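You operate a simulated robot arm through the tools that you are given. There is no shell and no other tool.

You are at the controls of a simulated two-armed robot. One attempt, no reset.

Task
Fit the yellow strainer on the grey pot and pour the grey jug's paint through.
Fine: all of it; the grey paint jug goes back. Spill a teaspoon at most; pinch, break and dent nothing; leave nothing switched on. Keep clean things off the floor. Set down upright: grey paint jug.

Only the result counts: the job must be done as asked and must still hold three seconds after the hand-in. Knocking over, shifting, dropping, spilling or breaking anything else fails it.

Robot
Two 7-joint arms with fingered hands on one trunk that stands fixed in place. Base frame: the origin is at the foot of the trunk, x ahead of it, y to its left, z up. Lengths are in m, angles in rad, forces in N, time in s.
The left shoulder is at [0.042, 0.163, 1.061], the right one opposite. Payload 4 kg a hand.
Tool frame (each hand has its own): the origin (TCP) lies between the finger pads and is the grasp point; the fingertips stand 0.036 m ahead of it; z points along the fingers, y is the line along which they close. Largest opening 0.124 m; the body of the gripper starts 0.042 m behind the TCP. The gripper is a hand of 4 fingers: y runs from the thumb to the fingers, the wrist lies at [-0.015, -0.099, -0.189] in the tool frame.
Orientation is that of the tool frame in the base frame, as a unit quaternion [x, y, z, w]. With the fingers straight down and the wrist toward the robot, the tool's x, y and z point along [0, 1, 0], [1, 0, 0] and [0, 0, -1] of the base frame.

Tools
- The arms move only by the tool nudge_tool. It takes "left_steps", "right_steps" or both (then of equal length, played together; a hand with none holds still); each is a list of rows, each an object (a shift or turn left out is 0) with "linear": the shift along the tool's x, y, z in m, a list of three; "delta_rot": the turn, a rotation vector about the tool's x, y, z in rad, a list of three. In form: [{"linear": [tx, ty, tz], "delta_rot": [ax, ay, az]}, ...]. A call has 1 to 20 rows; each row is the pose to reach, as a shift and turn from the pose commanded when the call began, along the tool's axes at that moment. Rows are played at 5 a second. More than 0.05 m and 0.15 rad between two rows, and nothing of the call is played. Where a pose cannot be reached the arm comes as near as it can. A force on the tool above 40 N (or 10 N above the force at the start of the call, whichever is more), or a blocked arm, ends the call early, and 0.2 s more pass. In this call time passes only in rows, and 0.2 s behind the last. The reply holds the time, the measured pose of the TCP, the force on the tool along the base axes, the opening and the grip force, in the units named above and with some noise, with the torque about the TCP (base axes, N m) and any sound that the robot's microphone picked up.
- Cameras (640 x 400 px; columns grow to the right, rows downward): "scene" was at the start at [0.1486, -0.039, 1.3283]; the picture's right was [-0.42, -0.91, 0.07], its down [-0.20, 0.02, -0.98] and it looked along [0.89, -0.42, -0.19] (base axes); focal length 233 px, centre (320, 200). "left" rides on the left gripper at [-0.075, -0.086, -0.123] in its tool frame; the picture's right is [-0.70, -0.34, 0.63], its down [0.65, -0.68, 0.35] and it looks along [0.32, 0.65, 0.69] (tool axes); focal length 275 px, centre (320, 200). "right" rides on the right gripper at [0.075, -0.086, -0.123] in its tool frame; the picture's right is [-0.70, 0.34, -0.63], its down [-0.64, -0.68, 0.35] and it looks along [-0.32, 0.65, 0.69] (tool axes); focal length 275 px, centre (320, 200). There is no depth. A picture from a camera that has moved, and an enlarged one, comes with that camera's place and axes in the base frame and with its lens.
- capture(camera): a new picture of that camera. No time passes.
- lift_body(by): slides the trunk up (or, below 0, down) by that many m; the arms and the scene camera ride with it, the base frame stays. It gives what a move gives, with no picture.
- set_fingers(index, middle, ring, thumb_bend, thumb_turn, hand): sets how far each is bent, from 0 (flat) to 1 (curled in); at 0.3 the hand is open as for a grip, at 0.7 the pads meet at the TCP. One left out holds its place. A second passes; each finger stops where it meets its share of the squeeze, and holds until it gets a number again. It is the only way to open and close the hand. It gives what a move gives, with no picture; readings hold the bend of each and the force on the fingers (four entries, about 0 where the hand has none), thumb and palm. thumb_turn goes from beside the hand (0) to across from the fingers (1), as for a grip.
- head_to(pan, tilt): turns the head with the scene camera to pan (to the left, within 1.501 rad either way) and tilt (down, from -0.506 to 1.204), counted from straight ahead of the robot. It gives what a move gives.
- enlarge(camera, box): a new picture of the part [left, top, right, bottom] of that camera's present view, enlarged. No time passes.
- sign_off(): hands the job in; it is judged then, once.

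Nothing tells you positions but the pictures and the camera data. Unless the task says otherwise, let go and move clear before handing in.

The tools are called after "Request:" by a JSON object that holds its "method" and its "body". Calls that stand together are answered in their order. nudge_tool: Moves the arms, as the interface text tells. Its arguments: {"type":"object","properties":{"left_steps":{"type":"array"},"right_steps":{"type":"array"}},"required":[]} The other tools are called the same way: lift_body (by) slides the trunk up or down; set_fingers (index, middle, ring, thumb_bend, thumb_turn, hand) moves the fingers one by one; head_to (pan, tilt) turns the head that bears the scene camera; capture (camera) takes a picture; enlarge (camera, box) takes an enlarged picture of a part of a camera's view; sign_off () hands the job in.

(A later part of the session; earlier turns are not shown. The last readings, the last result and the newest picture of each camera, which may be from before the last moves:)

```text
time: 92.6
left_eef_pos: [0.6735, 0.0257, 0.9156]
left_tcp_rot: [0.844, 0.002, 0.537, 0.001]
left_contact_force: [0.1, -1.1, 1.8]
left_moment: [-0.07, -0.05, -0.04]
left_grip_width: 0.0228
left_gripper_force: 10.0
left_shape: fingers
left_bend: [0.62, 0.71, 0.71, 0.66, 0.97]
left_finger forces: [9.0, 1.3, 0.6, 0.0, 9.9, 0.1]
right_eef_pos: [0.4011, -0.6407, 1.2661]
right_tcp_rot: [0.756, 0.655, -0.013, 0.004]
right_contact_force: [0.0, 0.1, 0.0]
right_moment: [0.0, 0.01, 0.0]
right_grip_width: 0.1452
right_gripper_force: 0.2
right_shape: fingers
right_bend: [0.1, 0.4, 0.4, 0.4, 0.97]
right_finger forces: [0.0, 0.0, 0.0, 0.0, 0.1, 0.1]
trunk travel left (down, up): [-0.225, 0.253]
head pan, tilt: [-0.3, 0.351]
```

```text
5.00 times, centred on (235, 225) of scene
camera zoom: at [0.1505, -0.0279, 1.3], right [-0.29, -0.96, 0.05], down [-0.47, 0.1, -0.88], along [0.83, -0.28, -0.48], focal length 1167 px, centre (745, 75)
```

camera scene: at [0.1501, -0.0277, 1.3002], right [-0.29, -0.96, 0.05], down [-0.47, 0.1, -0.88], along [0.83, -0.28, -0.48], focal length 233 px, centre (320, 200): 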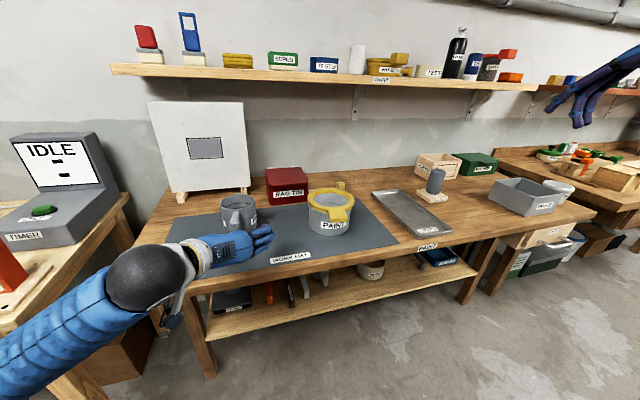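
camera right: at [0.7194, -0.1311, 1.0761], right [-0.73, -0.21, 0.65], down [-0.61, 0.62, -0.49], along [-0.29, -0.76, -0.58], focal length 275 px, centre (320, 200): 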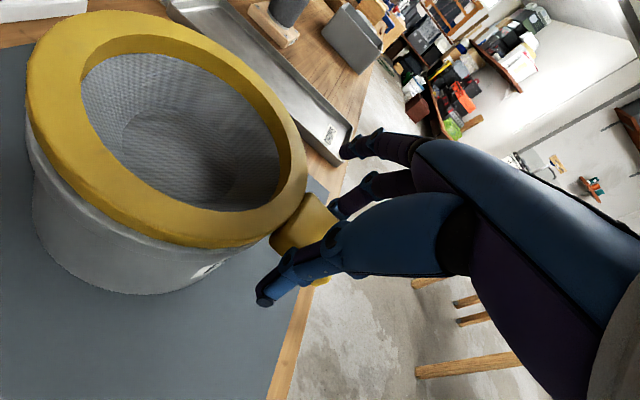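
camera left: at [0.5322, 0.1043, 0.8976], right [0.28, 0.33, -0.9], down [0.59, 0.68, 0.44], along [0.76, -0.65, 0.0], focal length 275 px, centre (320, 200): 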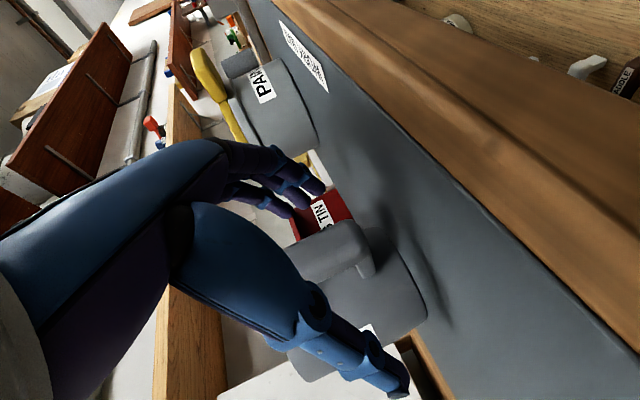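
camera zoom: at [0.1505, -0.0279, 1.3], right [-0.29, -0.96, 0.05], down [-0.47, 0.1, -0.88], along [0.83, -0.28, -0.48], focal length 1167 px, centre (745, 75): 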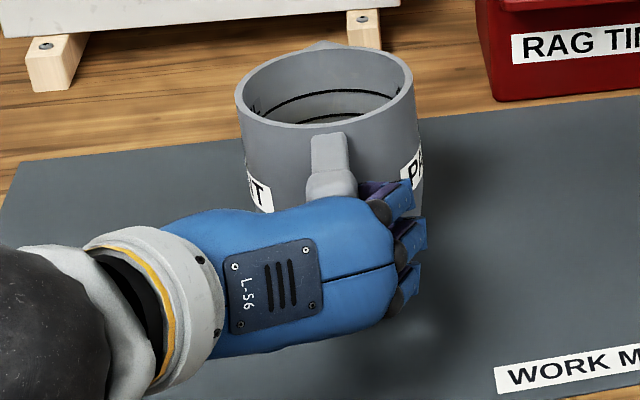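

The middle and ring fingers have curled through the handle loop and wrap the bar, which is a secure hook grip. I curl those two a little more so they hug the bar's inner face, easing the index slightly.

Request:
{"method": "set_fingers", "body": {"hand": "left", "index": 0.67, "middle": 0.8, "ring": 0.8, "thumb_bend": 0.69}}

Request:
{"method": "enlarge", "body": {"camera": "left", "box": [240, 160, 440, 380]}}

Request:
{"method": "enlarge", "body": {"camera": "scene", "box": [195, 185, 275, 265]}}

```text
time: 93.6
left_eef_pos: [0.6743, 0.0264, 0.9145]
left_tcp_rot: [0.843, 0.001, 0.538, 0.002]
left_contact_force: [0.3, -0.1, -3.5]
left_moment: [0.1, 0.15, 0.04]
left_grip_width: 0.0232
left_gripper_force: 21.8
left_shape: fingers
left_bend: [0.63, 0.78, 0.79, 0.65, 0.94]
left_finger forces: [5.6, 12.2, 5.5, 0.0, 20.3, 0.0]
right_eef_pos: [0.4015, -0.6409, 1.2675]
right_tcp_rot: [0.756, 0.655, -0.014, 0.002]
right_contact_force: [0.2, -0.2, -1.0]
right_moment: [0.03, -0.04, 0.04]
right_grip_width: 0.1449
right_gripper_force: 0.1
right_shape: fingers
right_bend: [0.1, 0.4, 0.4, 0.4, 0.97]
right_finger forces: [0.0, 0.1, 0.0, 0.0, 0.0, 0.1]
trunk travel left (down, up): [-0.225, 0.253]
head pan, tilt: [-0.3, 0.351]
```

```text
1.82 times, centred on (340, 270) of left
camera zoom: at [0.5327, 0.1113, 0.8974], right [0.28, 0.33, -0.9], down [0.59, 0.68, 0.44], along [0.76, -0.65, 0.0], focal length 500 px, centre (284, 73)
```

zoom: 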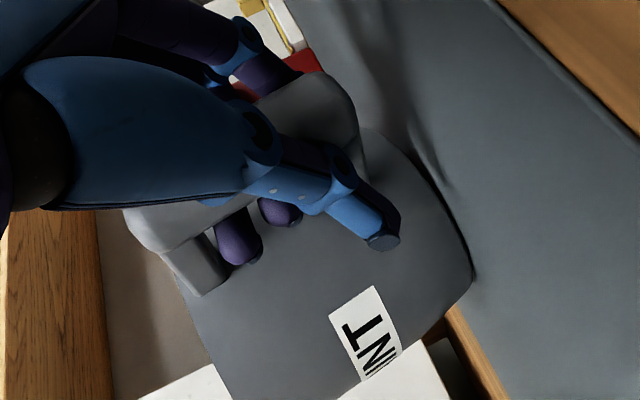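

```text
5.00 times, centred on (235, 225) of scene
camera zoom: at [0.1508, -0.0277, 1.2999], right [-0.29, -0.96, 0.05], down [-0.47, 0.1, -0.88], along [0.83, -0.28, -0.48], focal length 1167 px, centre (745, 75)
```

zoom: 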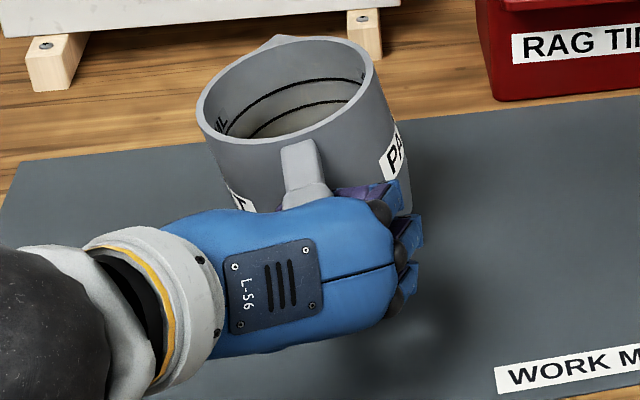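

The stronger curl is tipping the jug to the left, so I ease those fingers back at once.

Request:
{"method": "set_fingers", "body": {"hand": "left", "index": 0.67, "middle": 0.72, "ring": 0.72, "thumb_bend": 0.68}}

Request:
{"method": "enlarge", "body": {"camera": "left", "box": [240, 160, 440, 380]}}

Request:
{"method": "enlarge", "body": {"camera": "scene", "box": [195, 185, 275, 265]}}

```text
time: 94.6
left_eef_pos: [0.6732, 0.025, 0.9163]
left_tcp_rot: [0.844, 0.001, 0.537, 0.002]
left_contact_force: [0.2, -0.5, -0.3]
left_moment: [0.01, 0.01, -0.03]
left_grip_width: 0.0213
left_gripper_force: 7.6
left_shape: fingers
left_bend: [0.63, 0.72, 0.72, 0.66, 0.97]
left_finger forces: [5.4, 1.4, 0.8, 0.1, 7.4, 0.0]
right_eef_pos: [0.3996, -0.64, 1.2653]
right_tcp_rot: [0.756, 0.654, -0.013, 0.004]
right_contact_force: [-0.3, 0.2, -1.0]
right_moment: [0.0, -0.03, -0.01]
right_grip_width: 0.1451
right_gripper_force: 0.1
right_shape: fingers
right_bend: [0.1, 0.4, 0.4, 0.4, 0.97]
right_finger forces: [0.0, 0.0, 0.0, 0.1, 0.0, 0.1]
trunk travel left (down, up): [-0.225, 0.253]
head pan, tilt: [-0.3, 0.351]
```

```text
1.82 times, centred on (340, 270) of left
camera zoom: at [0.5326, 0.1111, 0.8976], right [0.28, 0.33, -0.9], down [0.59, 0.68, 0.44], along [0.76, -0.65, 0.0], focal length 500 px, centre (284, 73)
```

zoom: 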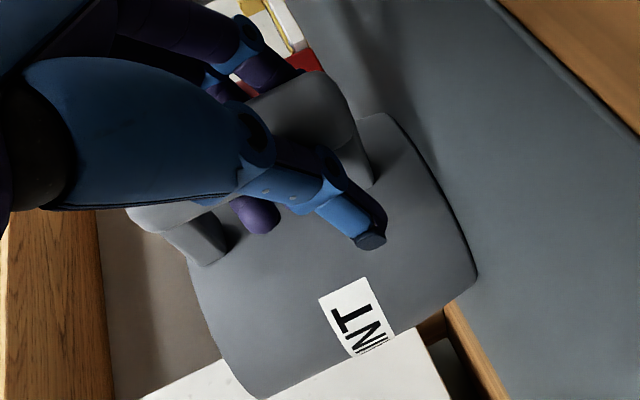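

```text
5.00 times, centred on (235, 225) of scene
camera zoom: at [0.1506, -0.0279, 1.3], right [-0.29, -0.96, 0.05], down [-0.47, 0.1, -0.88], along [0.83, -0.28, -0.48], focal length 1167 px, centre (745, 75)
```

zoom: 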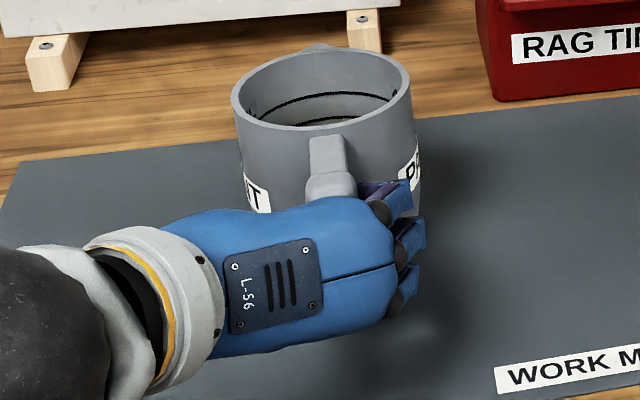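

Jug is upright again. The fingers hooked unevenly because of the 25° pitch, so I'll open, re-pose with less pitch (15°) and the bar at the finger pads, then re-grip evenly.

Request:
{"method": "set_fingers", "body": {"hand": "left", "index": 0.56, "middle": 0.56, "ring": 0.56, "thumb_bend": 0.58}}

Request:
{"method": "enlarge", "body": {"camera": "left", "box": [240, 160, 440, 380]}}

Request:
{"method": "enlarge", "body": {"camera": "scene", "box": [195, 185, 275, 265]}}

```text
time: 95.6
left_eef_pos: [0.6742, 0.0261, 0.916]
left_tcp_rot: [0.844, 0.001, 0.537, 0.002]
left_contact_force: [-0.1, 0.1, 0.2]
left_moment: [-0.02, 0.01, 0.01]
left_grip_width: 0.0417
left_gripper_force: 0.0
left_shape: fingers
left_bend: [0.56, 0.56, 0.56, 0.57, 0.97]
left_finger forces: [0.0, 0.0, 0.1, 0.0, 0.0, 0.0]
right_eef_pos: [0.4009, -0.6401, 1.2658]
right_tcp_rot: [0.755, 0.655, -0.013, 0.003]
right_contact_force: [-0.5, 0.0, -0.7]
right_moment: [0.01, -0.04, -0.02]
right_grip_width: 0.1448
right_gripper_force: 0.1
right_shape: fingers
right_bend: [0.1, 0.4, 0.4, 0.4, 0.97]
right_finger forces: [0.0, 0.1, 0.0, 0.0, 0.0, 0.1]
trunk travel left (down, up): [-0.225, 0.253]
head pan, tilt: [-0.3, 0.351]
```

```text
1.82 times, centred on (340, 270) of left
camera zoom: at [0.5325, 0.1112, 0.8976], right [0.28, 0.33, -0.9], down [0.59, 0.68, 0.44], along [0.76, -0.65, 0.0], focal length 500 px, centre (284, 73)
```

zoom: 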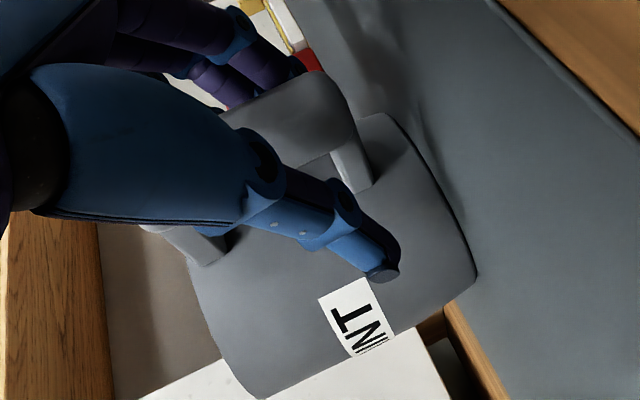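

```text
5.00 times, centred on (235, 225) of scene
camera zoom: at [0.1505, -0.0278, 1.3], right [-0.29, -0.96, 0.05], down [-0.47, 0.1, -0.88], along [0.83, -0.28, -0.48], focal length 1167 px, centre (745, 75)
```

zoom: 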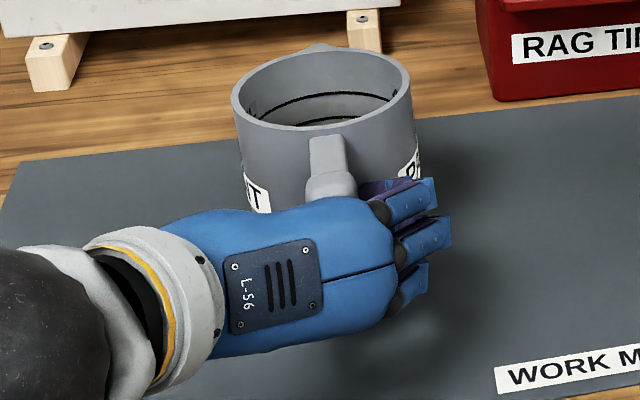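

Request:
{"method": "nudge_tool", "body": {"left_steps": [{"linear": [0.0005, 0, -0.002], "delta_rot": [0, 0.0436, 0]}, {"linear": [0.001, 0, -0.0038], "delta_rot": [0, 0.0873, 0]}, {"linear": [0.0015, 0, -0.0056], "delta_rot": [0, 0.1309, 0]}, {"linear": [0.002, 0, -0.0075], "delta_rot": [0, 0.1745, 0]}]}}

Request:
{"method": "set_fingers", "body": {"hand": "left", "index": 0.62, "middle": 0.62, "ring": 0.62, "thumb_bend": 0.62}}

Request:
{"method": "enlarge", "body": {"camera": "left", "box": [240, 160, 440, 380]}}

```text
time: 96.6
left_eef_pos: [0.6692, 0.0264, 0.9185]
left_tcp_rot: [0.793, 0.001, 0.609, 0.001]
left_contact_force: [0.6, 0.5, 1.0]
left_moment: [0.01, 0.02, 0.0]
left_grip_width: 0.0417
left_gripper_force: 0.0
left_shape: fingers
left_bend: [0.56, 0.56, 0.56, 0.57, 0.97]
left_finger forces: [0.0, 0.0, 0.1, 0.1, 0.0, 0.0]
right_eef_pos: [0.4006, -0.6412, 1.2657]
right_tcp_rot: [0.755, 0.655, -0.013, 0.003]
right_contact_force: [-0.4, 0.0, 0.7]
right_moment: [-0.02, -0.01, -0.01]
right_grip_width: 0.1452
right_gripper_force: 0.0
right_shape: fingers
right_bend: [0.1, 0.4, 0.4, 0.4, 0.97]
right_finger forces: [0.1, 0.0, 0.0, 0.0, 0.0, 0.0]
trunk travel left (down, up): [-0.225, 0.253]
head pan, tilt: [-0.3, 0.351]
```

```text
time: 97.6
left_eef_pos: [0.6692, 0.0265, 0.9194]
left_tcp_rot: [0.794, 0.001, 0.609, 0.001]
left_contact_force: [0.6, -1.2, 0.1]
left_moment: [-0.02, 0.0, 0.0]
left_grip_width: 0.0264
left_gripper_force: 0.4
left_shape: fingers
left_bend: [0.61, 0.62, 0.62, 0.62, 0.97]
left_finger forces: [0.8, 0.0, 0.0, 0.1, 0.0, 0.0]
right_eef_pos: [0.3992, -0.6405, 1.2656]
right_tcp_rot: [0.756, 0.654, -0.012, 0.004]
right_contact_force: [-1.1, -0.5, -0.8]
right_moment: [-0.05, -0.01, -0.02]
right_grip_width: 0.1451
right_gripper_force: 0.1
right_shape: fingers
right_bend: [0.1, 0.4, 0.4, 0.4, 0.97]
right_finger forces: [0.0, 0.0, 0.0, 0.1, 0.1, 0.0]
trunk travel left (down, up): [-0.225, 0.253]
head pan, tilt: [-0.3, 0.351]
```

```text
1.82 times, centred on (340, 270) of left
camera zoom: at [0.5318, 0.1107, 0.8765], right [0.43, 0.33, -0.84], down [0.5, 0.68, 0.53], along [0.75, -0.65, 0.13], focal length 500 px, centre (284, 73)
```

zoom: 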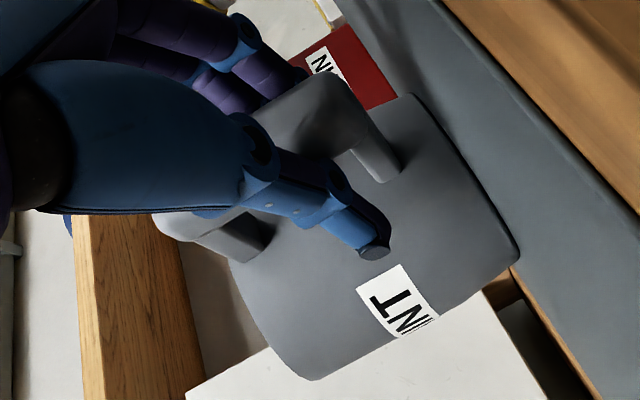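

Request:
{"method": "set_fingers", "body": {"hand": "left", "index": 0.64, "middle": 0.66, "ring": 0.67, "thumb_bend": 0.65}}

Request:
{"method": "enlarge", "body": {"camera": "left", "box": [240, 160, 440, 380]}}

Request:
{"method": "enlarge", "body": {"camera": "scene", "box": [195, 185, 275, 265]}}

```text
time: 98.6
left_eef_pos: [0.6691, 0.0252, 0.9193]
left_tcp_rot: [0.793, 0.001, 0.609, 0.001]
left_contact_force: [1.3, 0.4, 0.9]
left_moment: [-0.02, 0.03, -0.02]
left_grip_width: 0.0235
left_gripper_force: 2.4
left_shape: fingers
left_bend: [0.62, 0.66, 0.67, 0.64, 0.97]
left_finger forces: [2.9, 0.0, 0.1, 0.1, 2.9, 0.0]
right_eef_pos: [0.4009, -0.6407, 1.2657]
right_tcp_rot: [0.755, 0.655, -0.013, 0.003]
right_contact_force: [-0.4, -0.4, -0.2]
right_moment: [0.01, 0.0, -0.03]
right_grip_width: 0.145
right_gripper_force: 0.0
right_shape: fingers
right_bend: [0.1, 0.4, 0.4, 0.4, 0.97]
right_finger forces: [0.0, 0.0, 0.0, 0.0, 0.0, 0.0]
trunk travel left (down, up): [-0.225, 0.253]
head pan, tilt: [-0.3, 0.351]
```

```text
1.82 times, centred on (340, 270) of left
camera zoom: at [0.5319, 0.1108, 0.8765], right [0.43, 0.33, -0.84], down [0.5, 0.68, 0.53], along [0.75, -0.65, 0.13], focal length 500 px, centre (284, 73)
```

zoom: 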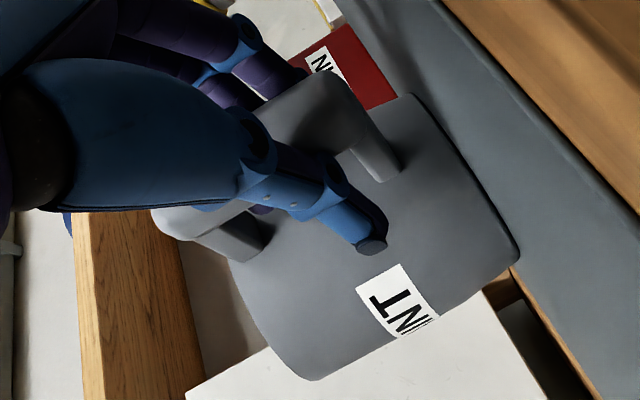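

```text
5.00 times, centred on (235, 225) of scene
camera zoom: at [0.1506, -0.0278, 1.3], right [-0.29, -0.96, 0.05], down [-0.47, 0.1, -0.88], along [0.83, -0.28, -0.48], focal length 1167 px, centre (745, 75)
```

zoom: 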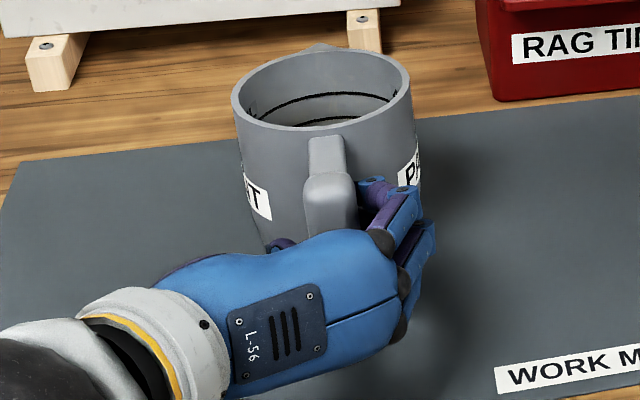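

Only the index pinches while the other two pass in front of the bar, so the bar must sit nearer the palm than I assumed. I open slightly, back off 2 cm, rise 6 mm, flatten to 10° pitch and close again.

Request:
{"method": "set_fingers", "body": {"hand": "left", "index": 0.54, "middle": 0.54, "ring": 0.54, "thumb_bend": 0.54}}

Request:
{"method": "nudge_tool", "body": {"left_steps": [{"linear": [0.0002, 0, -0.007], "delta_rot": [0, 0.0291, 0]}, {"linear": [0.0004, 0, -0.014], "delta_rot": [0, 0.0582, 0]}, {"linear": [0.0006, 0, -0.0209], "delta_rot": [0, 0.0873, 0]}]}}

Request:
{"method": "enlarge", "body": {"camera": "left", "box": [240, 160, 440, 380]}}

Request:
{"method": "enlarge", "body": {"camera": "scene", "box": [195, 185, 275, 265]}}

```text
time: 99.6
left_eef_pos: [0.6691, 0.0259, 0.9192]
left_tcp_rot: [0.793, 0.001, 0.609, 0.001]
left_contact_force: [-0.1, -0.2, -0.4]
left_moment: [0.03, 0.0, -0.04]
left_grip_width: 0.0494
left_gripper_force: 0.0
left_shape: fingers
left_bend: [0.54, 0.54, 0.54, 0.54, 0.97]
left_finger forces: [0.0, 0.1, 0.0, 0.1, 0.0, 0.0]
right_eef_pos: [0.4007, -0.6402, 1.2655]
right_tcp_rot: [0.755, 0.655, -0.013, 0.003]
right_contact_force: [0.4, -0.3, -0.1]
right_moment: [0.0, -0.02, -0.02]
right_grip_width: 0.1451
right_gripper_force: 0.1
right_shape: fingers
right_bend: [0.1, 0.4, 0.4, 0.4, 0.97]
right_finger forces: [0.1, 0.0, 0.0, 0.0, 0.0, 0.1]
trunk travel left (down, up): [-0.225, 0.253]
head pan, tilt: [-0.3, 0.351]
```

```text
time: 100.4
left_eef_pos: [0.6487, 0.0257, 0.9253]
left_tcp_rot: [0.766, 0.001, 0.643, 0.002]
left_contact_force: [0.4, -0.5, -0.8]
left_moment: [0.0, 0.0, 0.0]
left_grip_width: 0.0494
left_gripper_force: 0.1
left_shape: fingers
left_bend: [0.54, 0.54, 0.54, 0.54, 0.97]
left_finger forces: [0.0, 0.0, 0.0, 0.1, 0.1, 0.1]
right_eef_pos: [0.3995, -0.6401, 1.2648]
right_tcp_rot: [0.756, 0.655, -0.013, 0.004]
right_contact_force: [-0.2, -0.1, -0.9]
right_moment: [0.0, 0.01, -0.02]
right_grip_width: 0.1453
right_gripper_force: 0.1
right_shape: fingers
right_bend: [0.1, 0.4, 0.4, 0.4, 0.97]
right_finger forces: [0.0, 0.0, 0.1, 0.0, 0.0, 0.1]
trunk travel left (down, up): [-0.225, 0.253]
head pan, tilt: [-0.3, 0.351]
```

```text
1.82 times, centred on (340, 270) of left
camera zoom: at [0.5155, 0.111, 0.8708], right [0.5, 0.33, -0.8], down [0.45, 0.68, 0.57], along [0.74, -0.65, 0.19], focal length 500 px, centre (284, 73)
```

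zoom: 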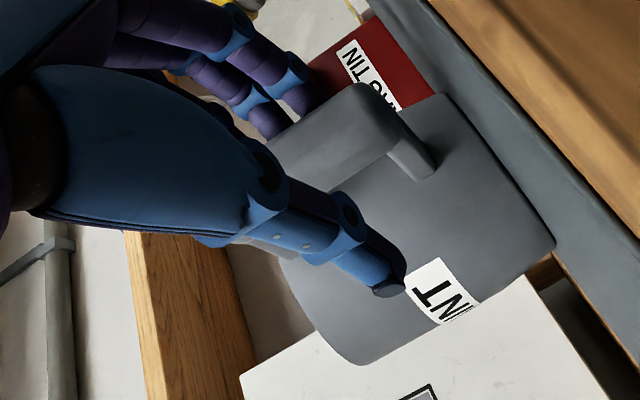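

```text
5.00 times, centred on (235, 225) of scene
camera zoom: at [0.1505, -0.0277, 1.3], right [-0.29, -0.96, 0.05], down [-0.47, 0.1, -0.88], along [0.83, -0.28, -0.48], focal length 1167 px, centre (745, 75)
```

zoom: 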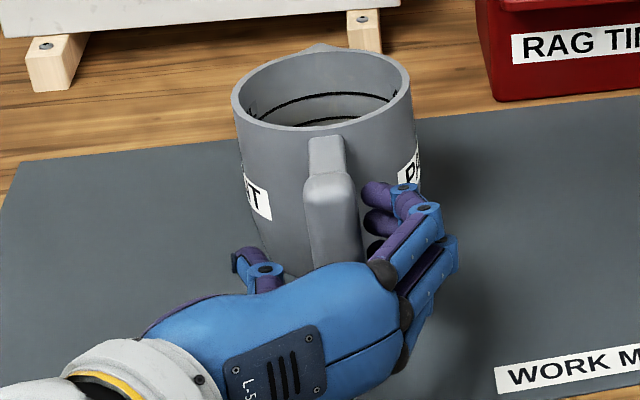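

This view shows the thumb opposes the index while middle and ring sit higher. The best hold is index–thumb pinching low with middle and ring hooked through the loop to resist nose-down tipping. I open a bit, move forward again (15° pitch) and set that grip.

Request:
{"method": "set_fingers", "body": {"hand": "left", "index": 0.5, "middle": 0.5, "ring": 0.5, "thumb_bend": 0.5}}

Request:
{"method": "nudge_tool", "body": {"left_steps": [{"linear": [-0.0016, 0, 0.0081], "delta_rot": [0, -0.0291, 0]}, {"linear": [-0.0033, 0, 0.0162], "delta_rot": [0, -0.0582, 0]}, {"linear": [-0.0049, 0, 0.0243], "delta_rot": [0, -0.0873, 0]}]}}

Request:
{"method": "set_fingers", "body": {"hand": "left", "index": 0.6, "middle": 0.68, "ring": 0.68, "thumb_bend": 0.6}}

Request:
{"method": "enlarge", "body": {"camera": "left", "box": [240, 160, 440, 380]}}

Request:
{"method": "enlarge", "body": {"camera": "scene", "box": [195, 185, 275, 265]}}

```text
time: 101.4
left_eef_pos: [0.6486, 0.0255, 0.925]
left_tcp_rot: [0.766, 0.001, 0.643, 0.002]
left_contact_force: [0.3, -1.0, -0.7]
left_moment: [-0.01, 0.02, -0.02]
left_grip_width: 0.062
left_gripper_force: 0.0
left_shape: fingers
left_bend: [0.5, 0.5, 0.5, 0.5, 0.97]
left_finger forces: [0.1, 0.0, 0.0, 0.1, 0.0, 0.1]
right_eef_pos: [0.4011, -0.6401, 1.2652]
right_tcp_rot: [0.755, 0.655, -0.013, 0.004]
right_contact_force: [0.1, -0.1, 0.2]
right_moment: [-0.02, 0.01, -0.01]
right_grip_width: 0.1448
right_gripper_force: 0.0
right_shape: fingers
right_bend: [0.1, 0.4, 0.4, 0.4, 0.97]
right_finger forces: [0.1, 0.0, 0.0, 0.0, 0.1, 0.1]
trunk travel left (down, up): [-0.225, 0.253]
head pan, tilt: [-0.3, 0.351]
```

```text
time: 102.2
left_eef_pos: [0.6714, 0.026, 0.9169]
left_tcp_rot: [0.793, 0.001, 0.609, 0.002]
left_contact_force: [-0.6, 0.3, 0.4]
left_moment: [0.01, 0.07, 0.0]
left_grip_width: 0.0621
left_gripper_force: 0.1
left_shape: fingers
left_bend: [0.5, 0.5, 0.5, 0.5, 0.97]
left_finger forces: [0.0, 0.0, 0.1, 0.0, 0.1, 0.0]
right_eef_pos: [0.4021, -0.6405, 1.2651]
right_tcp_rot: [0.756, 0.654, -0.013, 0.004]
right_contact_force: [-1.0, -0.6, -0.9]
right_moment: [0.01, 0.0, -0.01]
right_grip_width: 0.145
right_gripper_force: 0.1
right_shape: fingers
right_bend: [0.1, 0.4, 0.4, 0.4, 0.97]
right_finger forces: [0.1, 0.2, 0.1, 0.0, 0.0, 0.0]
trunk travel left (down, up): [-0.225, 0.253]
head pan, tilt: [-0.3, 0.351]
```

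```text
time: 103.2
left_eef_pos: [0.6713, 0.0255, 0.9178]
left_tcp_rot: [0.793, 0.001, 0.609, 0.002]
left_contact_force: [0.4, -0.4, 0.0]
left_moment: [-0.01, -0.01, 0.02]
left_grip_width: 0.0313
left_gripper_force: 0.1
left_shape: fingers
left_bend: [0.6, 0.68, 0.68, 0.6, 0.97]
left_finger forces: [0.1, 0.1, 0.0, 0.1, 0.0, 0.0]
right_eef_pos: [0.3998, -0.6409, 1.2657]
right_tcp_rot: [0.756, 0.654, -0.013, 0.003]
right_contact_force: [0.2, -0.3, 0.6]
right_moment: [-0.01, -0.02, -0.02]
right_grip_width: 0.1448
right_gripper_force: 0.0
right_shape: fingers
right_bend: [0.1, 0.4, 0.4, 0.4, 0.97]
right_finger forces: [0.0, 0.0, 0.1, 0.0, 0.1, 0.0]
trunk travel left (down, up): [-0.225, 0.253]
head pan, tilt: [-0.3, 0.351]
```

```text
1.82 times, centred on (340, 270) of left
camera zoom: at [0.5343, 0.1118, 0.8745], right [0.43, 0.33, -0.84], down [0.5, 0.68, 0.53], along [0.75, -0.65, 0.13], focal length 500 px, centre (284, 73)
```

zoom: 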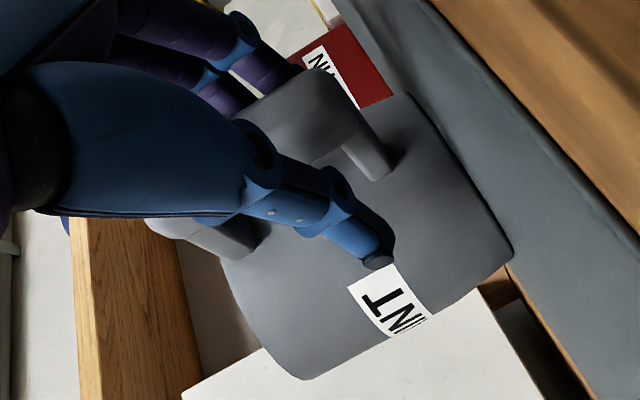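

```text
5.00 times, centred on (235, 225) of scene
camera zoom: at [0.1505, -0.0278, 1.3], right [-0.29, -0.96, 0.05], down [-0.47, 0.1, -0.88], along [0.83, -0.28, -0.48], focal length 1167 px, centre (745, 75)
```

zoom: 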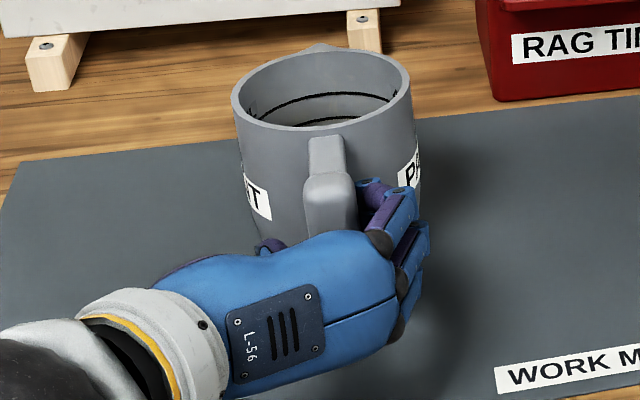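

Request:
{"method": "set_fingers", "body": {"hand": "left", "index": 0.68, "middle": 0.71, "ring": 0.72, "thumb_bend": 0.68}}

Request:
{"method": "enlarge", "body": {"camera": "left", "box": [240, 160, 440, 380]}}

Request:
{"method": "enlarge", "body": {"camera": "scene", "box": [195, 185, 275, 265]}}

```text
time: 104.2
left_eef_pos: [0.6709, 0.0274, 0.9189]
left_tcp_rot: [0.794, 0.001, 0.608, 0.002]
left_contact_force: [1.0, -0.4, 0.0]
left_moment: [0.09, 0.03, -0.02]
left_grip_width: 0.0203
left_gripper_force: 9.3
left_shape: fingers
left_bend: [0.64, 0.71, 0.71, 0.65, 0.97]
left_finger forces: [5.6, 0.6, 2.9, 0.1, 9.0, 0.1]
right_eef_pos: [0.4, -0.6406, 1.2654]
right_tcp_rot: [0.756, 0.654, -0.014, 0.004]
right_contact_force: [-0.5, -0.2, -0.6]
right_moment: [-0.01, 0.0, -0.01]
right_grip_width: 0.145
right_gripper_force: 0.1
right_shape: fingers
right_bend: [0.1, 0.4, 0.4, 0.4, 0.97]
right_finger forces: [0.1, 0.1, 0.0, 0.0, 0.0, 0.0]
trunk travel left (down, up): [-0.225, 0.253]
head pan, tilt: [-0.3, 0.351]
```

```text
1.82 times, centred on (340, 270) of left
camera zoom: at [0.5344, 0.1118, 0.8744], right [0.43, 0.33, -0.84], down [0.5, 0.68, 0.53], along [0.75, -0.65, 0.13], focal length 500 px, centre (284, 73)
```

zoom: 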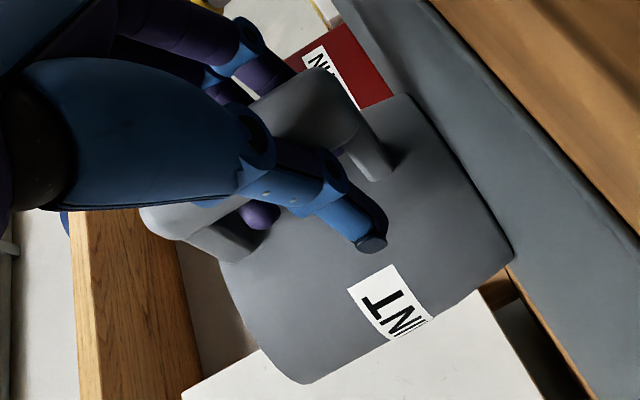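

```text
5.00 times, centred on (235, 225) of scene
camera zoom: at [0.1506, -0.0278, 1.3], right [-0.29, -0.96, 0.05], down [-0.47, 0.1, -0.88], along [0.83, -0.28, -0.48], focal length 1167 px, centre (745, 75)
```

zoom: 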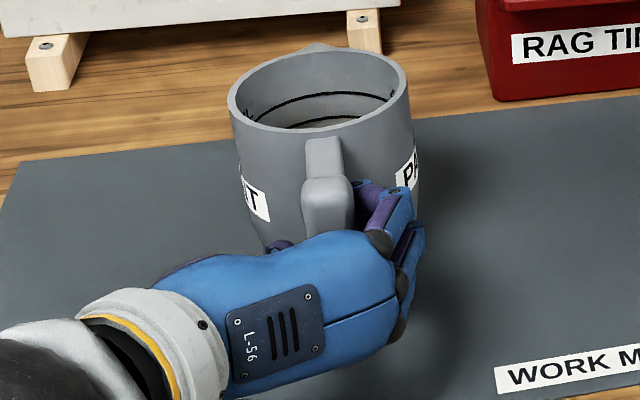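

Request:
{"method": "set_fingers", "body": {"hand": "left", "index": 0.76, "middle": 0.71, "ring": 0.7, "thumb_bend": 0.72}}

Request:
{"method": "enlarge", "body": {"camera": "scene", "box": [195, 185, 275, 265]}}

```text
time: 105.2
left_eef_pos: [0.6716, 0.027, 0.9179]
left_tcp_rot: [0.793, 0.002, 0.609, 0.002]
left_contact_force: [1.4, 2.3, -0.6]
left_moment: [0.06, -0.06, 0.21]
left_grip_width: 0.0148
left_gripper_force: 18.3
left_shape: fingers
left_bend: [0.73, 0.71, 0.7, 0.67, 0.97]
left_finger forces: [18.3, 0.4, 0.1, 0.0, 16.9, 0.0]
right_eef_pos: [0.4004, -0.6408, 1.2665]
right_tcp_rot: [0.756, 0.655, -0.014, 0.002]
right_contact_force: [-0.2, -0.1, 0.4]
right_moment: [0.01, 0.02, 0.01]
right_grip_width: 0.1451
right_gripper_force: 0.0
right_shape: fingers
right_bend: [0.1, 0.4, 0.4, 0.4, 0.97]
right_finger forces: [0.1, 0.1, 0.0, 0.0, 0.0, 0.0]
trunk travel left (down, up): [-0.225, 0.253]
head pan, tilt: [-0.3, 0.351]
```

```text
5.00 times, centred on (235, 225) of scene
camera zoom: at [0.1507, -0.0276, 1.3], right [-0.29, -0.96, 0.05], down [-0.47, 0.1, -0.88], along [0.83, -0.28, -0.48], focal length 1167 px, centre (745, 75)
```

zoom: 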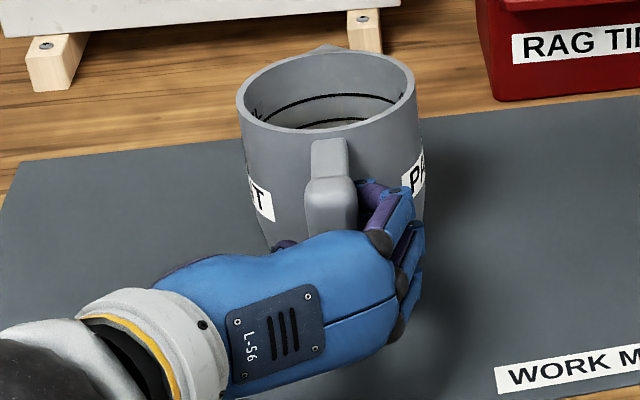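

I'll do a small test lift of 6 mm to measure the jug's weight and how it hangs.

Request:
{"method": "nudge_tool", "body": {"left_steps": [{"linear": [0.0029, 0, -0.0008]}, {"linear": [0.0058, 0, -0.0016]}]}}

Request:
{"method": "enlarge", "body": {"camera": "scene", "box": [195, 185, 275, 265]}}

Request:
{"method": "enlarge", "body": {"camera": "left", "box": [240, 160, 440, 380]}}

```text
time: 105.8
left_eef_pos: [0.6708, 0.0281, 0.9218]
left_tcp_rot: [0.793, 0.0, 0.609, 0.002]
left_contact_force: [-0.2, 0.7, -2.8]
left_moment: [0.07, 0.08, 0.1]
left_grip_width: 0.0146
left_gripper_force: 16.4
left_shape: fingers
left_bend: [0.74, 0.71, 0.7, 0.67, 0.97]
left_finger forces: [15.5, 0.5, 0.6, 0.1, 15.3, 0.0]
right_eef_pos: [0.4005, -0.6407, 1.2655]
right_tcp_rot: [0.755, 0.655, -0.014, 0.002]
right_contact_force: [-0.2, 0.8, -0.2]
right_moment: [0.0, 0.03, -0.02]
right_grip_width: 0.145
right_gripper_force: 0.0
right_shape: fingers
right_bend: [0.1, 0.4, 0.4, 0.4, 0.97]
right_finger forces: [0.0, 0.0, 0.0, 0.1, 0.0, 0.1]
trunk travel left (down, up): [-0.225, 0.253]
head pan, tilt: [-0.3, 0.351]
```

```text
5.00 times, centred on (235, 225) of scene
camera zoom: at [0.1507, -0.0278, 1.2999], right [-0.29, -0.96, 0.05], down [-0.47, 0.1, -0.88], along [0.83, -0.28, -0.48], focal length 1167 px, centre (745, 75)
```

zoom: 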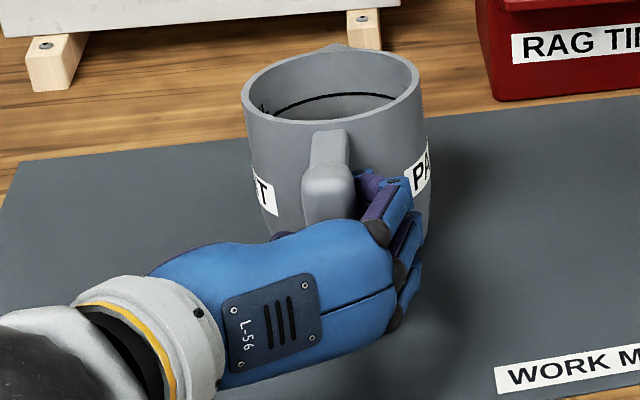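

```text
1.82 times, centred on (340, 270) of left
camera zoom: at [0.5348, 0.1123, 0.8802], right [0.43, 0.33, -0.84], down [0.5, 0.68, 0.53], along [0.75, -0.65, 0.13], focal length 500 px, centre (284, 73)
```

zoom: 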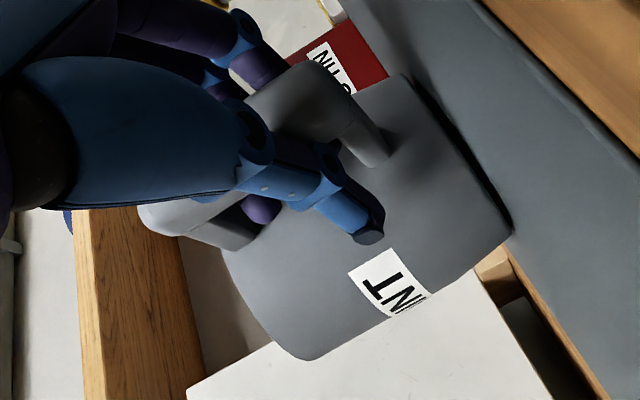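

The handle hold only pivots the jug (about 5–7 N total weight), so carrying it by the handle risks a nose-dive. A top grasp across the jug body, with the weight hanging below the fingers, is far more stable. I set the jug back down and release the handle.

Request:
{"method": "nudge_tool", "body": {"left_steps": [{"linear": [-0.0029, 0, 0.0008]}, {"linear": [-0.0058, 0, 0.0016]}]}}

Request:
{"method": "set_fingers", "body": {"hand": "left", "index": 0.64, "middle": 0.62, "ring": 0.62, "thumb_bend": 0.62}}

Request:
{"method": "set_fingers", "body": {"hand": "left", "index": 0.5, "middle": 0.5, "ring": 0.5, "thumb_bend": 0.5}}

Request:
{"method": "enlarge", "body": {"camera": "scene", "box": [195, 185, 275, 265]}}

```text
time: 106.4
left_eef_pos: [0.6716, 0.027, 0.9169]
left_tcp_rot: [0.793, 0.001, 0.609, 0.001]
left_contact_force: [0.4, 0.6, 2.1]
left_moment: [-0.03, 0.0, 0.02]
left_grip_width: 0.0144
left_gripper_force: 16.1
left_shape: fingers
left_bend: [0.74, 0.71, 0.7, 0.67, 0.97]
left_finger forces: [15.9, 0.3, 0.2, 0.0, 15.4, 0.1]
right_eef_pos: [0.4014, -0.6413, 1.2668]
right_tcp_rot: [0.755, 0.655, -0.013, 0.004]
right_contact_force: [-0.3, 0.0, -0.2]
right_moment: [0.01, 0.04, 0.01]
right_grip_width: 0.1449
right_gripper_force: 0.1
right_shape: fingers
right_bend: [0.1, 0.4, 0.4, 0.4, 0.97]
right_finger forces: [0.0, 0.1, 0.0, 0.0, 0.0, 0.1]
trunk travel left (down, up): [-0.225, 0.253]
head pan, tilt: [-0.3, 0.351]
```

```text
time: 107.4
left_eef_pos: [0.6726, 0.027, 0.9158]
left_tcp_rot: [0.794, 0.0, 0.608, 0.002]
left_contact_force: [0.5, 0.1, 0.1]
left_moment: [0.0, 0.0, 0.01]
left_grip_width: 0.0221
left_gripper_force: 0.6
left_shape: fingers
left_bend: [0.64, 0.62, 0.62, 0.62, 0.97]
left_finger forces: [0.2, 0.1, 0.0, 0.0, 0.2, 0.1]
right_eef_pos: [0.4004, -0.6403, 1.2657]
right_tcp_rot: [0.756, 0.654, -0.013, 0.004]
right_contact_force: [0.8, 1.0, -0.1]
right_moment: [0.01, 0.01, 0.0]
right_grip_width: 0.145
right_gripper_force: 0.0
right_shape: fingers
right_bend: [0.1, 0.4, 0.4, 0.4, 0.97]
right_finger forces: [0.0, 0.0, 0.1, 0.1, 0.1, 0.0]
trunk travel left (down, up): [-0.225, 0.253]
head pan, tilt: [-0.3, 0.351]
```

```text
time: 108.4
left_eef_pos: [0.6706, 0.0266, 0.9167]
left_tcp_rot: [0.793, 0.002, 0.609, 0.001]
left_contact_force: [0.0, 0.4, -0.6]
left_moment: [0.03, -0.01, -0.01]
left_grip_width: 0.0618
left_gripper_force: 0.1
left_shape: fingers
left_bend: [0.5, 0.5, 0.5, 0.5, 0.97]
left_finger forces: [0.1, 0.0, 0.1, 0.0, 0.0, 0.0]
right_eef_pos: [0.4008, -0.6412, 1.2668]
right_tcp_rot: [0.756, 0.655, -0.013, 0.003]
right_contact_force: [-0.5, 0.2, 0.5]
right_moment: [0.0, 0.0, -0.01]
right_grip_width: 0.1449
right_gripper_force: 0.1
right_shape: fingers
right_bend: [0.1, 0.4, 0.4, 0.4, 0.97]
right_finger forces: [0.0, 0.0, 0.0, 0.0, 0.1, 0.0]
trunk travel left (down, up): [-0.225, 0.253]
head pan, tilt: [-0.3, 0.351]
```

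```text
5.00 times, centred on (235, 225) of scene
camera zoom: at [0.1505, -0.0278, 1.3], right [-0.29, -0.96, 0.05], down [-0.47, 0.1, -0.88], along [0.83, -0.28, -0.48], focal length 1167 px, centre (745, 75)
```

zoom: 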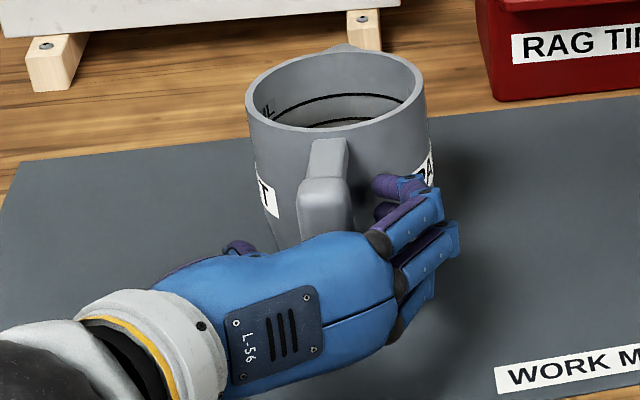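

The jug is free and standing close to its original spot. I back the hand straight out.

Request:
{"method": "nudge_tool", "body": {"left_steps": [{"linear": [-0.0039, 0, -0.0145]}, {"linear": [-0.0078, 0, -0.029]}, {"linear": [-0.0155, 0, -0.0579]}, {"linear": [-0.0233, 0, -0.0869]}]}}

Request:
{"method": "lift_body", "body": {"by": 0.2}}

Request:
{"method": "capture", "body": {"camera": "scene"}}

```text
time: 109.4
left_eef_pos: [0.5805, 0.0237, 0.9157]
left_tcp_rot: [0.793, 0.0, 0.609, 0.001]
left_contact_force: [-0.1, 0.2, -0.1]
left_moment: [0.0, 0.02, -0.01]
left_grip_width: 0.0617
left_gripper_force: 0.0
left_shape: fingers
left_bend: [0.5, 0.5, 0.5, 0.5, 0.97]
left_finger forces: [0.0, 0.0, 0.0, 0.1, 0.0, 0.0]
right_eef_pos: [0.4001, -0.6402, 1.2669]
right_tcp_rot: [0.756, 0.655, -0.013, 0.004]
right_contact_force: [1.3, -0.2, 0.8]
right_moment: [-0.02, 0.01, -0.01]
right_grip_width: 0.1448
right_gripper_force: 0.1
right_shape: fingers
right_bend: [0.1, 0.4, 0.4, 0.4, 0.97]
right_finger forces: [0.0, 0.0, 0.1, 0.0, 0.0, 0.1]
trunk travel left (down, up): [-0.225, 0.253]
head pan, tilt: [-0.3, 0.351]
```

```text
time: 111.6
left_eef_pos: [0.5822, 0.0264, 1.115]
left_tcp_rot: [0.793, 0.001, 0.609, 0.002]
left_contact_force: [-0.5, -0.3, 1.2]
left_moment: [0.01, 0.0, 0.0]
left_grip_width: 0.0619
left_gripper_force: 0.0
left_shape: fingers
left_bend: [0.5, 0.5, 0.5, 0.5, 0.97]
left_finger forces: [0.1, 0.0, 0.1, 0.1, 0.1, 0.0]
right_eef_pos: [0.401, -0.6403, 1.4646]
right_tcp_rot: [0.756, 0.655, -0.014, 0.002]
right_contact_force: [-0.3, -0.4, -0.5]
right_moment: [0.01, -0.02, -0.01]
right_grip_width: 0.1451
right_gripper_force: 0.1
right_shape: fingers
right_bend: [0.1, 0.4, 0.4, 0.4, 0.97]
right_finger forces: [0.0, 0.0, 0.0, 0.1, 0.0, 0.0]
trunk travel left (down, up): [-0.425, 0.053]
head pan, tilt: [-0.3, 0.351]
```

```text
taken
camera scene: at [0.085, -0.0278, 1.5213], right [-0.3, -0.96, 0.0], down [-0.34, 0.1, -0.94], along [0.89, -0.28, -0.35], focal length 233 px, centre (320, 200)
```

scene: 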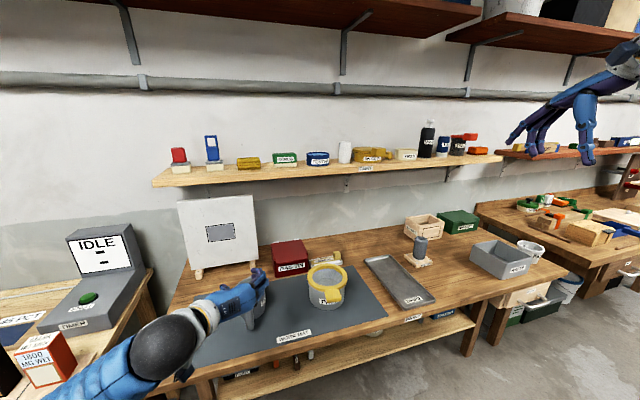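

Now to the top grasp. I pitch the left hand back to fingers-down (yaw -90°) and raise it clear of the jug, then bring the trunk back down.

Request:
{"method": "nudge_tool", "body": {"left_steps": [{"linear": [0.0272, -0.0083, 0.0008], "delta_rot": [0, -0.1454, 0]}, {"linear": [0.0545, -0.0167, 0.0015], "delta_rot": [0, -0.2909, 0]}, {"linear": [0.0817, -0.025, 0.0023], "delta_rot": [0, -0.4363, 0]}, {"linear": [0.1089, -0.0333, 0.003], "delta_rot": [0, -0.5818, 0]}, {"linear": [0.1362, -0.0417, 0.0038], "delta_rot": [0, -0.7272, 0]}, {"linear": [0.1634, -0.05, 0.0045], "delta_rot": [0, -0.8727, 0]}, {"linear": [0.1906, -0.0583, 0.0053], "delta_rot": [0, -1.0181, 0]}, {"linear": [0.2179, -0.0667, 0.006], "delta_rot": [0, -1.1636, 0]}, {"linear": [0.2451, -0.075, 0.0068], "delta_rot": [0, -1.309, 0]}]}}

Request:
{"method": "lift_body", "body": {"by": -0.2}}

Request:
{"method": "set_fingers", "body": {"hand": "left", "index": 0.2, "middle": 0.2, "ring": 0.2, "thumb_bend": 0.2}}

Request:
{"method": "capture", "body": {"camera": "left"}}

Request:
{"method": "capture", "body": {"camera": "scene"}}

```text
time: 113.6
left_eef_pos: [0.6518, 0.1021, 1.3495]
left_tcp_rot: [1.0, -0.001, -0.001, 0.001]
left_contact_force: [0.0, 0.6, -0.3]
left_moment: [0.01, 0.01, 0.01]
left_grip_width: 0.0622
left_gripper_force: 0.0
left_shape: fingers
left_bend: [0.5, 0.5, 0.5, 0.5, 0.97]
left_finger forces: [0.0, 0.0, 0.0, 0.0, 0.0, 0.1]
right_eef_pos: [0.4007, -0.6401, 1.4655]
right_tcp_rot: [0.756, 0.655, -0.014, 0.003]
right_contact_force: [-0.7, -0.8, 0.9]
right_moment: [0.0, 0.02, 0.0]
right_grip_width: 0.1448
right_gripper_force: 0.1
right_shape: fingers
right_bend: [0.1, 0.4, 0.4, 0.4, 0.97]
right_finger forces: [0.1, 0.0, 0.0, 0.0, 0.0, 0.0]
trunk travel left (down, up): [-0.425, 0.053]
head pan, tilt: [-0.3, 0.351]
```

```text
time: 115.8
left_eef_pos: [0.6505, 0.1018, 1.1527]
left_tcp_rot: [1.0, 0.0, 0.001, 0.002]
left_contact_force: [-0.7, -0.1, 0.0]
left_moment: [-0.01, -0.02, 0.0]
left_grip_width: 0.062
left_gripper_force: 0.1
left_shape: fingers
left_bend: [0.5, 0.5, 0.5, 0.5, 0.97]
left_finger forces: [0.0, 0.0, 0.1, 0.0, 0.0, 0.0]
right_eef_pos: [0.3992, -0.6403, 1.2678]
right_tcp_rot: [0.755, 0.655, -0.014, 0.004]
right_contact_force: [0.6, 0.8, 0.1]
right_moment: [-0.01, 0.0, -0.04]
right_grip_width: 0.1449
right_gripper_force: 0.0
right_shape: fingers
right_bend: [0.1, 0.4, 0.4, 0.4, 0.97]
right_finger forces: [0.0, 0.1, 0.0, 0.0, 0.0, 0.0]
trunk travel left (down, up): [-0.225, 0.253]
head pan, tilt: [-0.3, 0.351]
```

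```text
time: 116.8
left_eef_pos: [0.6535, 0.1008, 1.152]
left_tcp_rot: [1.0, 0.0, 0.0, 0.002]
left_contact_force: [-0.8, -0.1, 0.7]
left_moment: [0.01, 0.05, 0.01]
left_grip_width: 0.1398
left_gripper_force: 0.0
left_shape: fingers
left_bend: [0.2, 0.2, 0.2, 0.2, 0.97]
left_finger forces: [0.0, 0.0, 0.0, 0.0, 0.0, 0.0]
right_eef_pos: [0.4002, -0.6405, 1.2651]
right_tcp_rot: [0.756, 0.655, -0.013, 0.003]
right_contact_force: [-0.3, -0.4, 0.0]
right_moment: [0.01, -0.02, 0.0]
right_grip_width: 0.1451
right_gripper_force: 0.1
right_shape: fingers
right_bend: [0.1, 0.4, 0.4, 0.4, 0.97]
right_finger forces: [0.0, 0.0, 0.0, 0.0, 0.0, 0.0]
trunk travel left (down, up): [-0.225, 0.253]
head pan, tilt: [-0.3, 0.351]
```

```text
taken
camera left: at [0.5781, 0.1871, 1.272], right [-0.7, 0.34, -0.63], down [0.65, 0.68, -0.35], along [0.32, -0.65, -0.69], focal length 275 px, centre (320, 200)
```

left: 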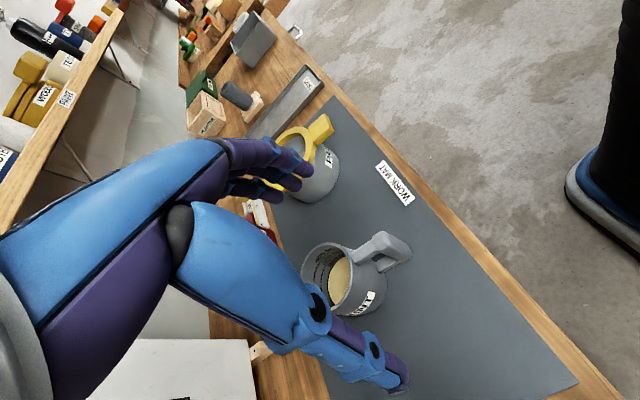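

```text
taken
camera scene: at [0.1506, -0.0278, 1.3], right [-0.29, -0.96, 0.05], down [-0.47, 0.1, -0.88], along [0.83, -0.28, -0.48], focal length 233 px, centre (320, 200)
```

scene: 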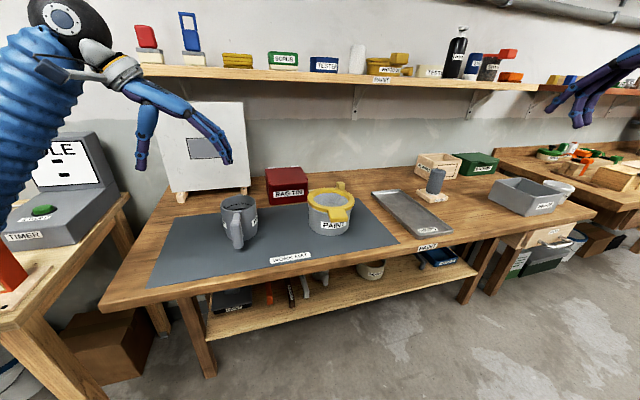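

The wider-open hand measures 0.14 m. Now rehearse the new pour with the empty hand: carry toward the pot while yawing to neutral, then tip toward the left.

Request:
{"method": "nudge_tool", "body": {"left_steps": [{"linear": [0.0081, 0.0325, 0], "delta_rot": [0, 0, -0.1309]}, {"linear": [0.0162, 0.065, 0], "delta_rot": [0, 0, -0.2618]}, {"linear": [0.0243, 0.0975, 0], "delta_rot": [0, 0, -0.3927]}, {"linear": [0.0323, 0.13, 0], "delta_rot": [0, 0, -0.5236]}, {"linear": [0.0404, 0.1625, 0], "delta_rot": [0, 0, -0.6545]}, {"linear": [0.0485, 0.195, 0], "delta_rot": [0, 0, -0.7854]}, {"linear": [0.0566, 0.2275, 0], "delta_rot": [0, 0, -0.9163]}, {"linear": [0.0647, 0.26, 0], "delta_rot": [0, 0, -1.0472]}, {"linear": [0.0728, 0.2925, 0], "delta_rot": [0, 0, -1.1781]}, {"linear": [0.0808, 0.325, 0], "delta_rot": [0, 0, -1.309]}, {"linear": [0.0889, 0.3575, 0], "delta_rot": [0, 0, -1.4399]}, {"linear": [0.097, 0.39, 0], "delta_rot": [0, 0, -1.5708]}]}}

Request:
{"method": "nudge_tool", "body": {"left_steps": [{"delta_rot": [0, -0.14, 0]}, {"delta_rot": [0, -0.28, 0]}, {"delta_rot": [0, -0.42, 0]}, {"delta_rot": [0, -0.56, 0]}, {"delta_rot": [0, -0.7, 0]}, {"linear": [0, 0, 0.002], "delta_rot": [0, -0.84, 0]}, {"linear": [0, 0, 0.004], "delta_rot": [0, -0.98, 0]}, {"linear": [0.01, 0, 0.006], "delta_rot": [0, -1.12, 0]}, {"linear": [0.02, 0, 0.01], "delta_rot": [0, -1.26, 0]}, {"linear": [0.03, 0, 0.015], "delta_rot": [0, -1.4, 0]}, {"linear": [0.035, 0, 0.02], "delta_rot": [0, -1.54, 0]}]}}

Request:
{"method": "capture", "body": {"camera": "scene"}}

```text
time: 119.4
left_eef_pos: [0.7468, -0.2869, 1.1524]
left_tcp_rot: [0.706, 0.708, 0.0, 0.0]
left_contact_force: [-0.1, 0.3, 0.0]
left_moment: [-0.03, 0.02, -0.01]
left_grip_width: 0.1398
left_gripper_force: 0.0
left_shape: fingers
left_bend: [0.2, 0.2, 0.2, 0.2, 0.97]
left_finger forces: [0.0, 0.0, 0.0, 0.0, 0.0, 0.0]
right_eef_pos: [0.4013, -0.6411, 1.2656]
right_tcp_rot: [0.756, 0.655, -0.013, 0.003]
right_contact_force: [-0.2, -0.7, 0.0]
right_moment: [0.03, -0.02, 0.01]
right_grip_width: 0.1451
right_gripper_force: 0.1
right_shape: fingers
right_bend: [0.1, 0.4, 0.4, 0.4, 0.97]
right_finger forces: [0.1, 0.1, 0.0, 0.0, 0.1, 0.0]
trunk travel left (down, up): [-0.225, 0.253]
head pan, tilt: [-0.3, 0.351]
```

```text
time: 122.0
left_eef_pos: [0.76, -0.2334, 1.1482]
left_tcp_rot: [0.513, 0.508, -0.473, 0.504]
left_contact_force: [-0.3, 0.3, 0.3]
left_moment: [0.0, -0.01, -0.02]
left_grip_width: 0.1399
left_gripper_force: 0.0
left_shape: fingers
left_bend: [0.2, 0.2, 0.2, 0.2, 0.97]
left_finger forces: [0.1, 0.0, 0.0, 0.0, 0.0, 0.0]
right_eef_pos: [0.401, -0.6406, 1.2655]
right_tcp_rot: [0.756, 0.655, -0.013, 0.003]
right_contact_force: [0.1, -0.4, -1.0]
right_moment: [0.0, 0.01, 0.04]
right_grip_width: 0.1451
right_gripper_force: 0.0
right_shape: fingers
right_bend: [0.1, 0.4, 0.4, 0.4, 0.97]
right_finger forces: [0.0, 0.0, 0.0, 0.0, 0.0, 0.0]
trunk travel left (down, up): [-0.225, 0.253]
head pan, tilt: [-0.3, 0.351]
stopped in row 11 (left hand): the arm was blocked; the commanded pose is now the measured one
```

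```text
taken
camera scene: at [0.1505, -0.0279, 1.3], right [-0.29, -0.96, 0.05], down [-0.47, 0.1, -0.88], along [0.83, -0.28, -0.48], focal length 233 px, centre (320, 200)
```

scene: 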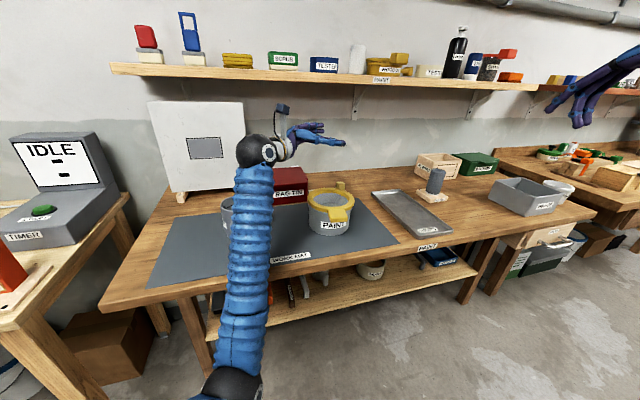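

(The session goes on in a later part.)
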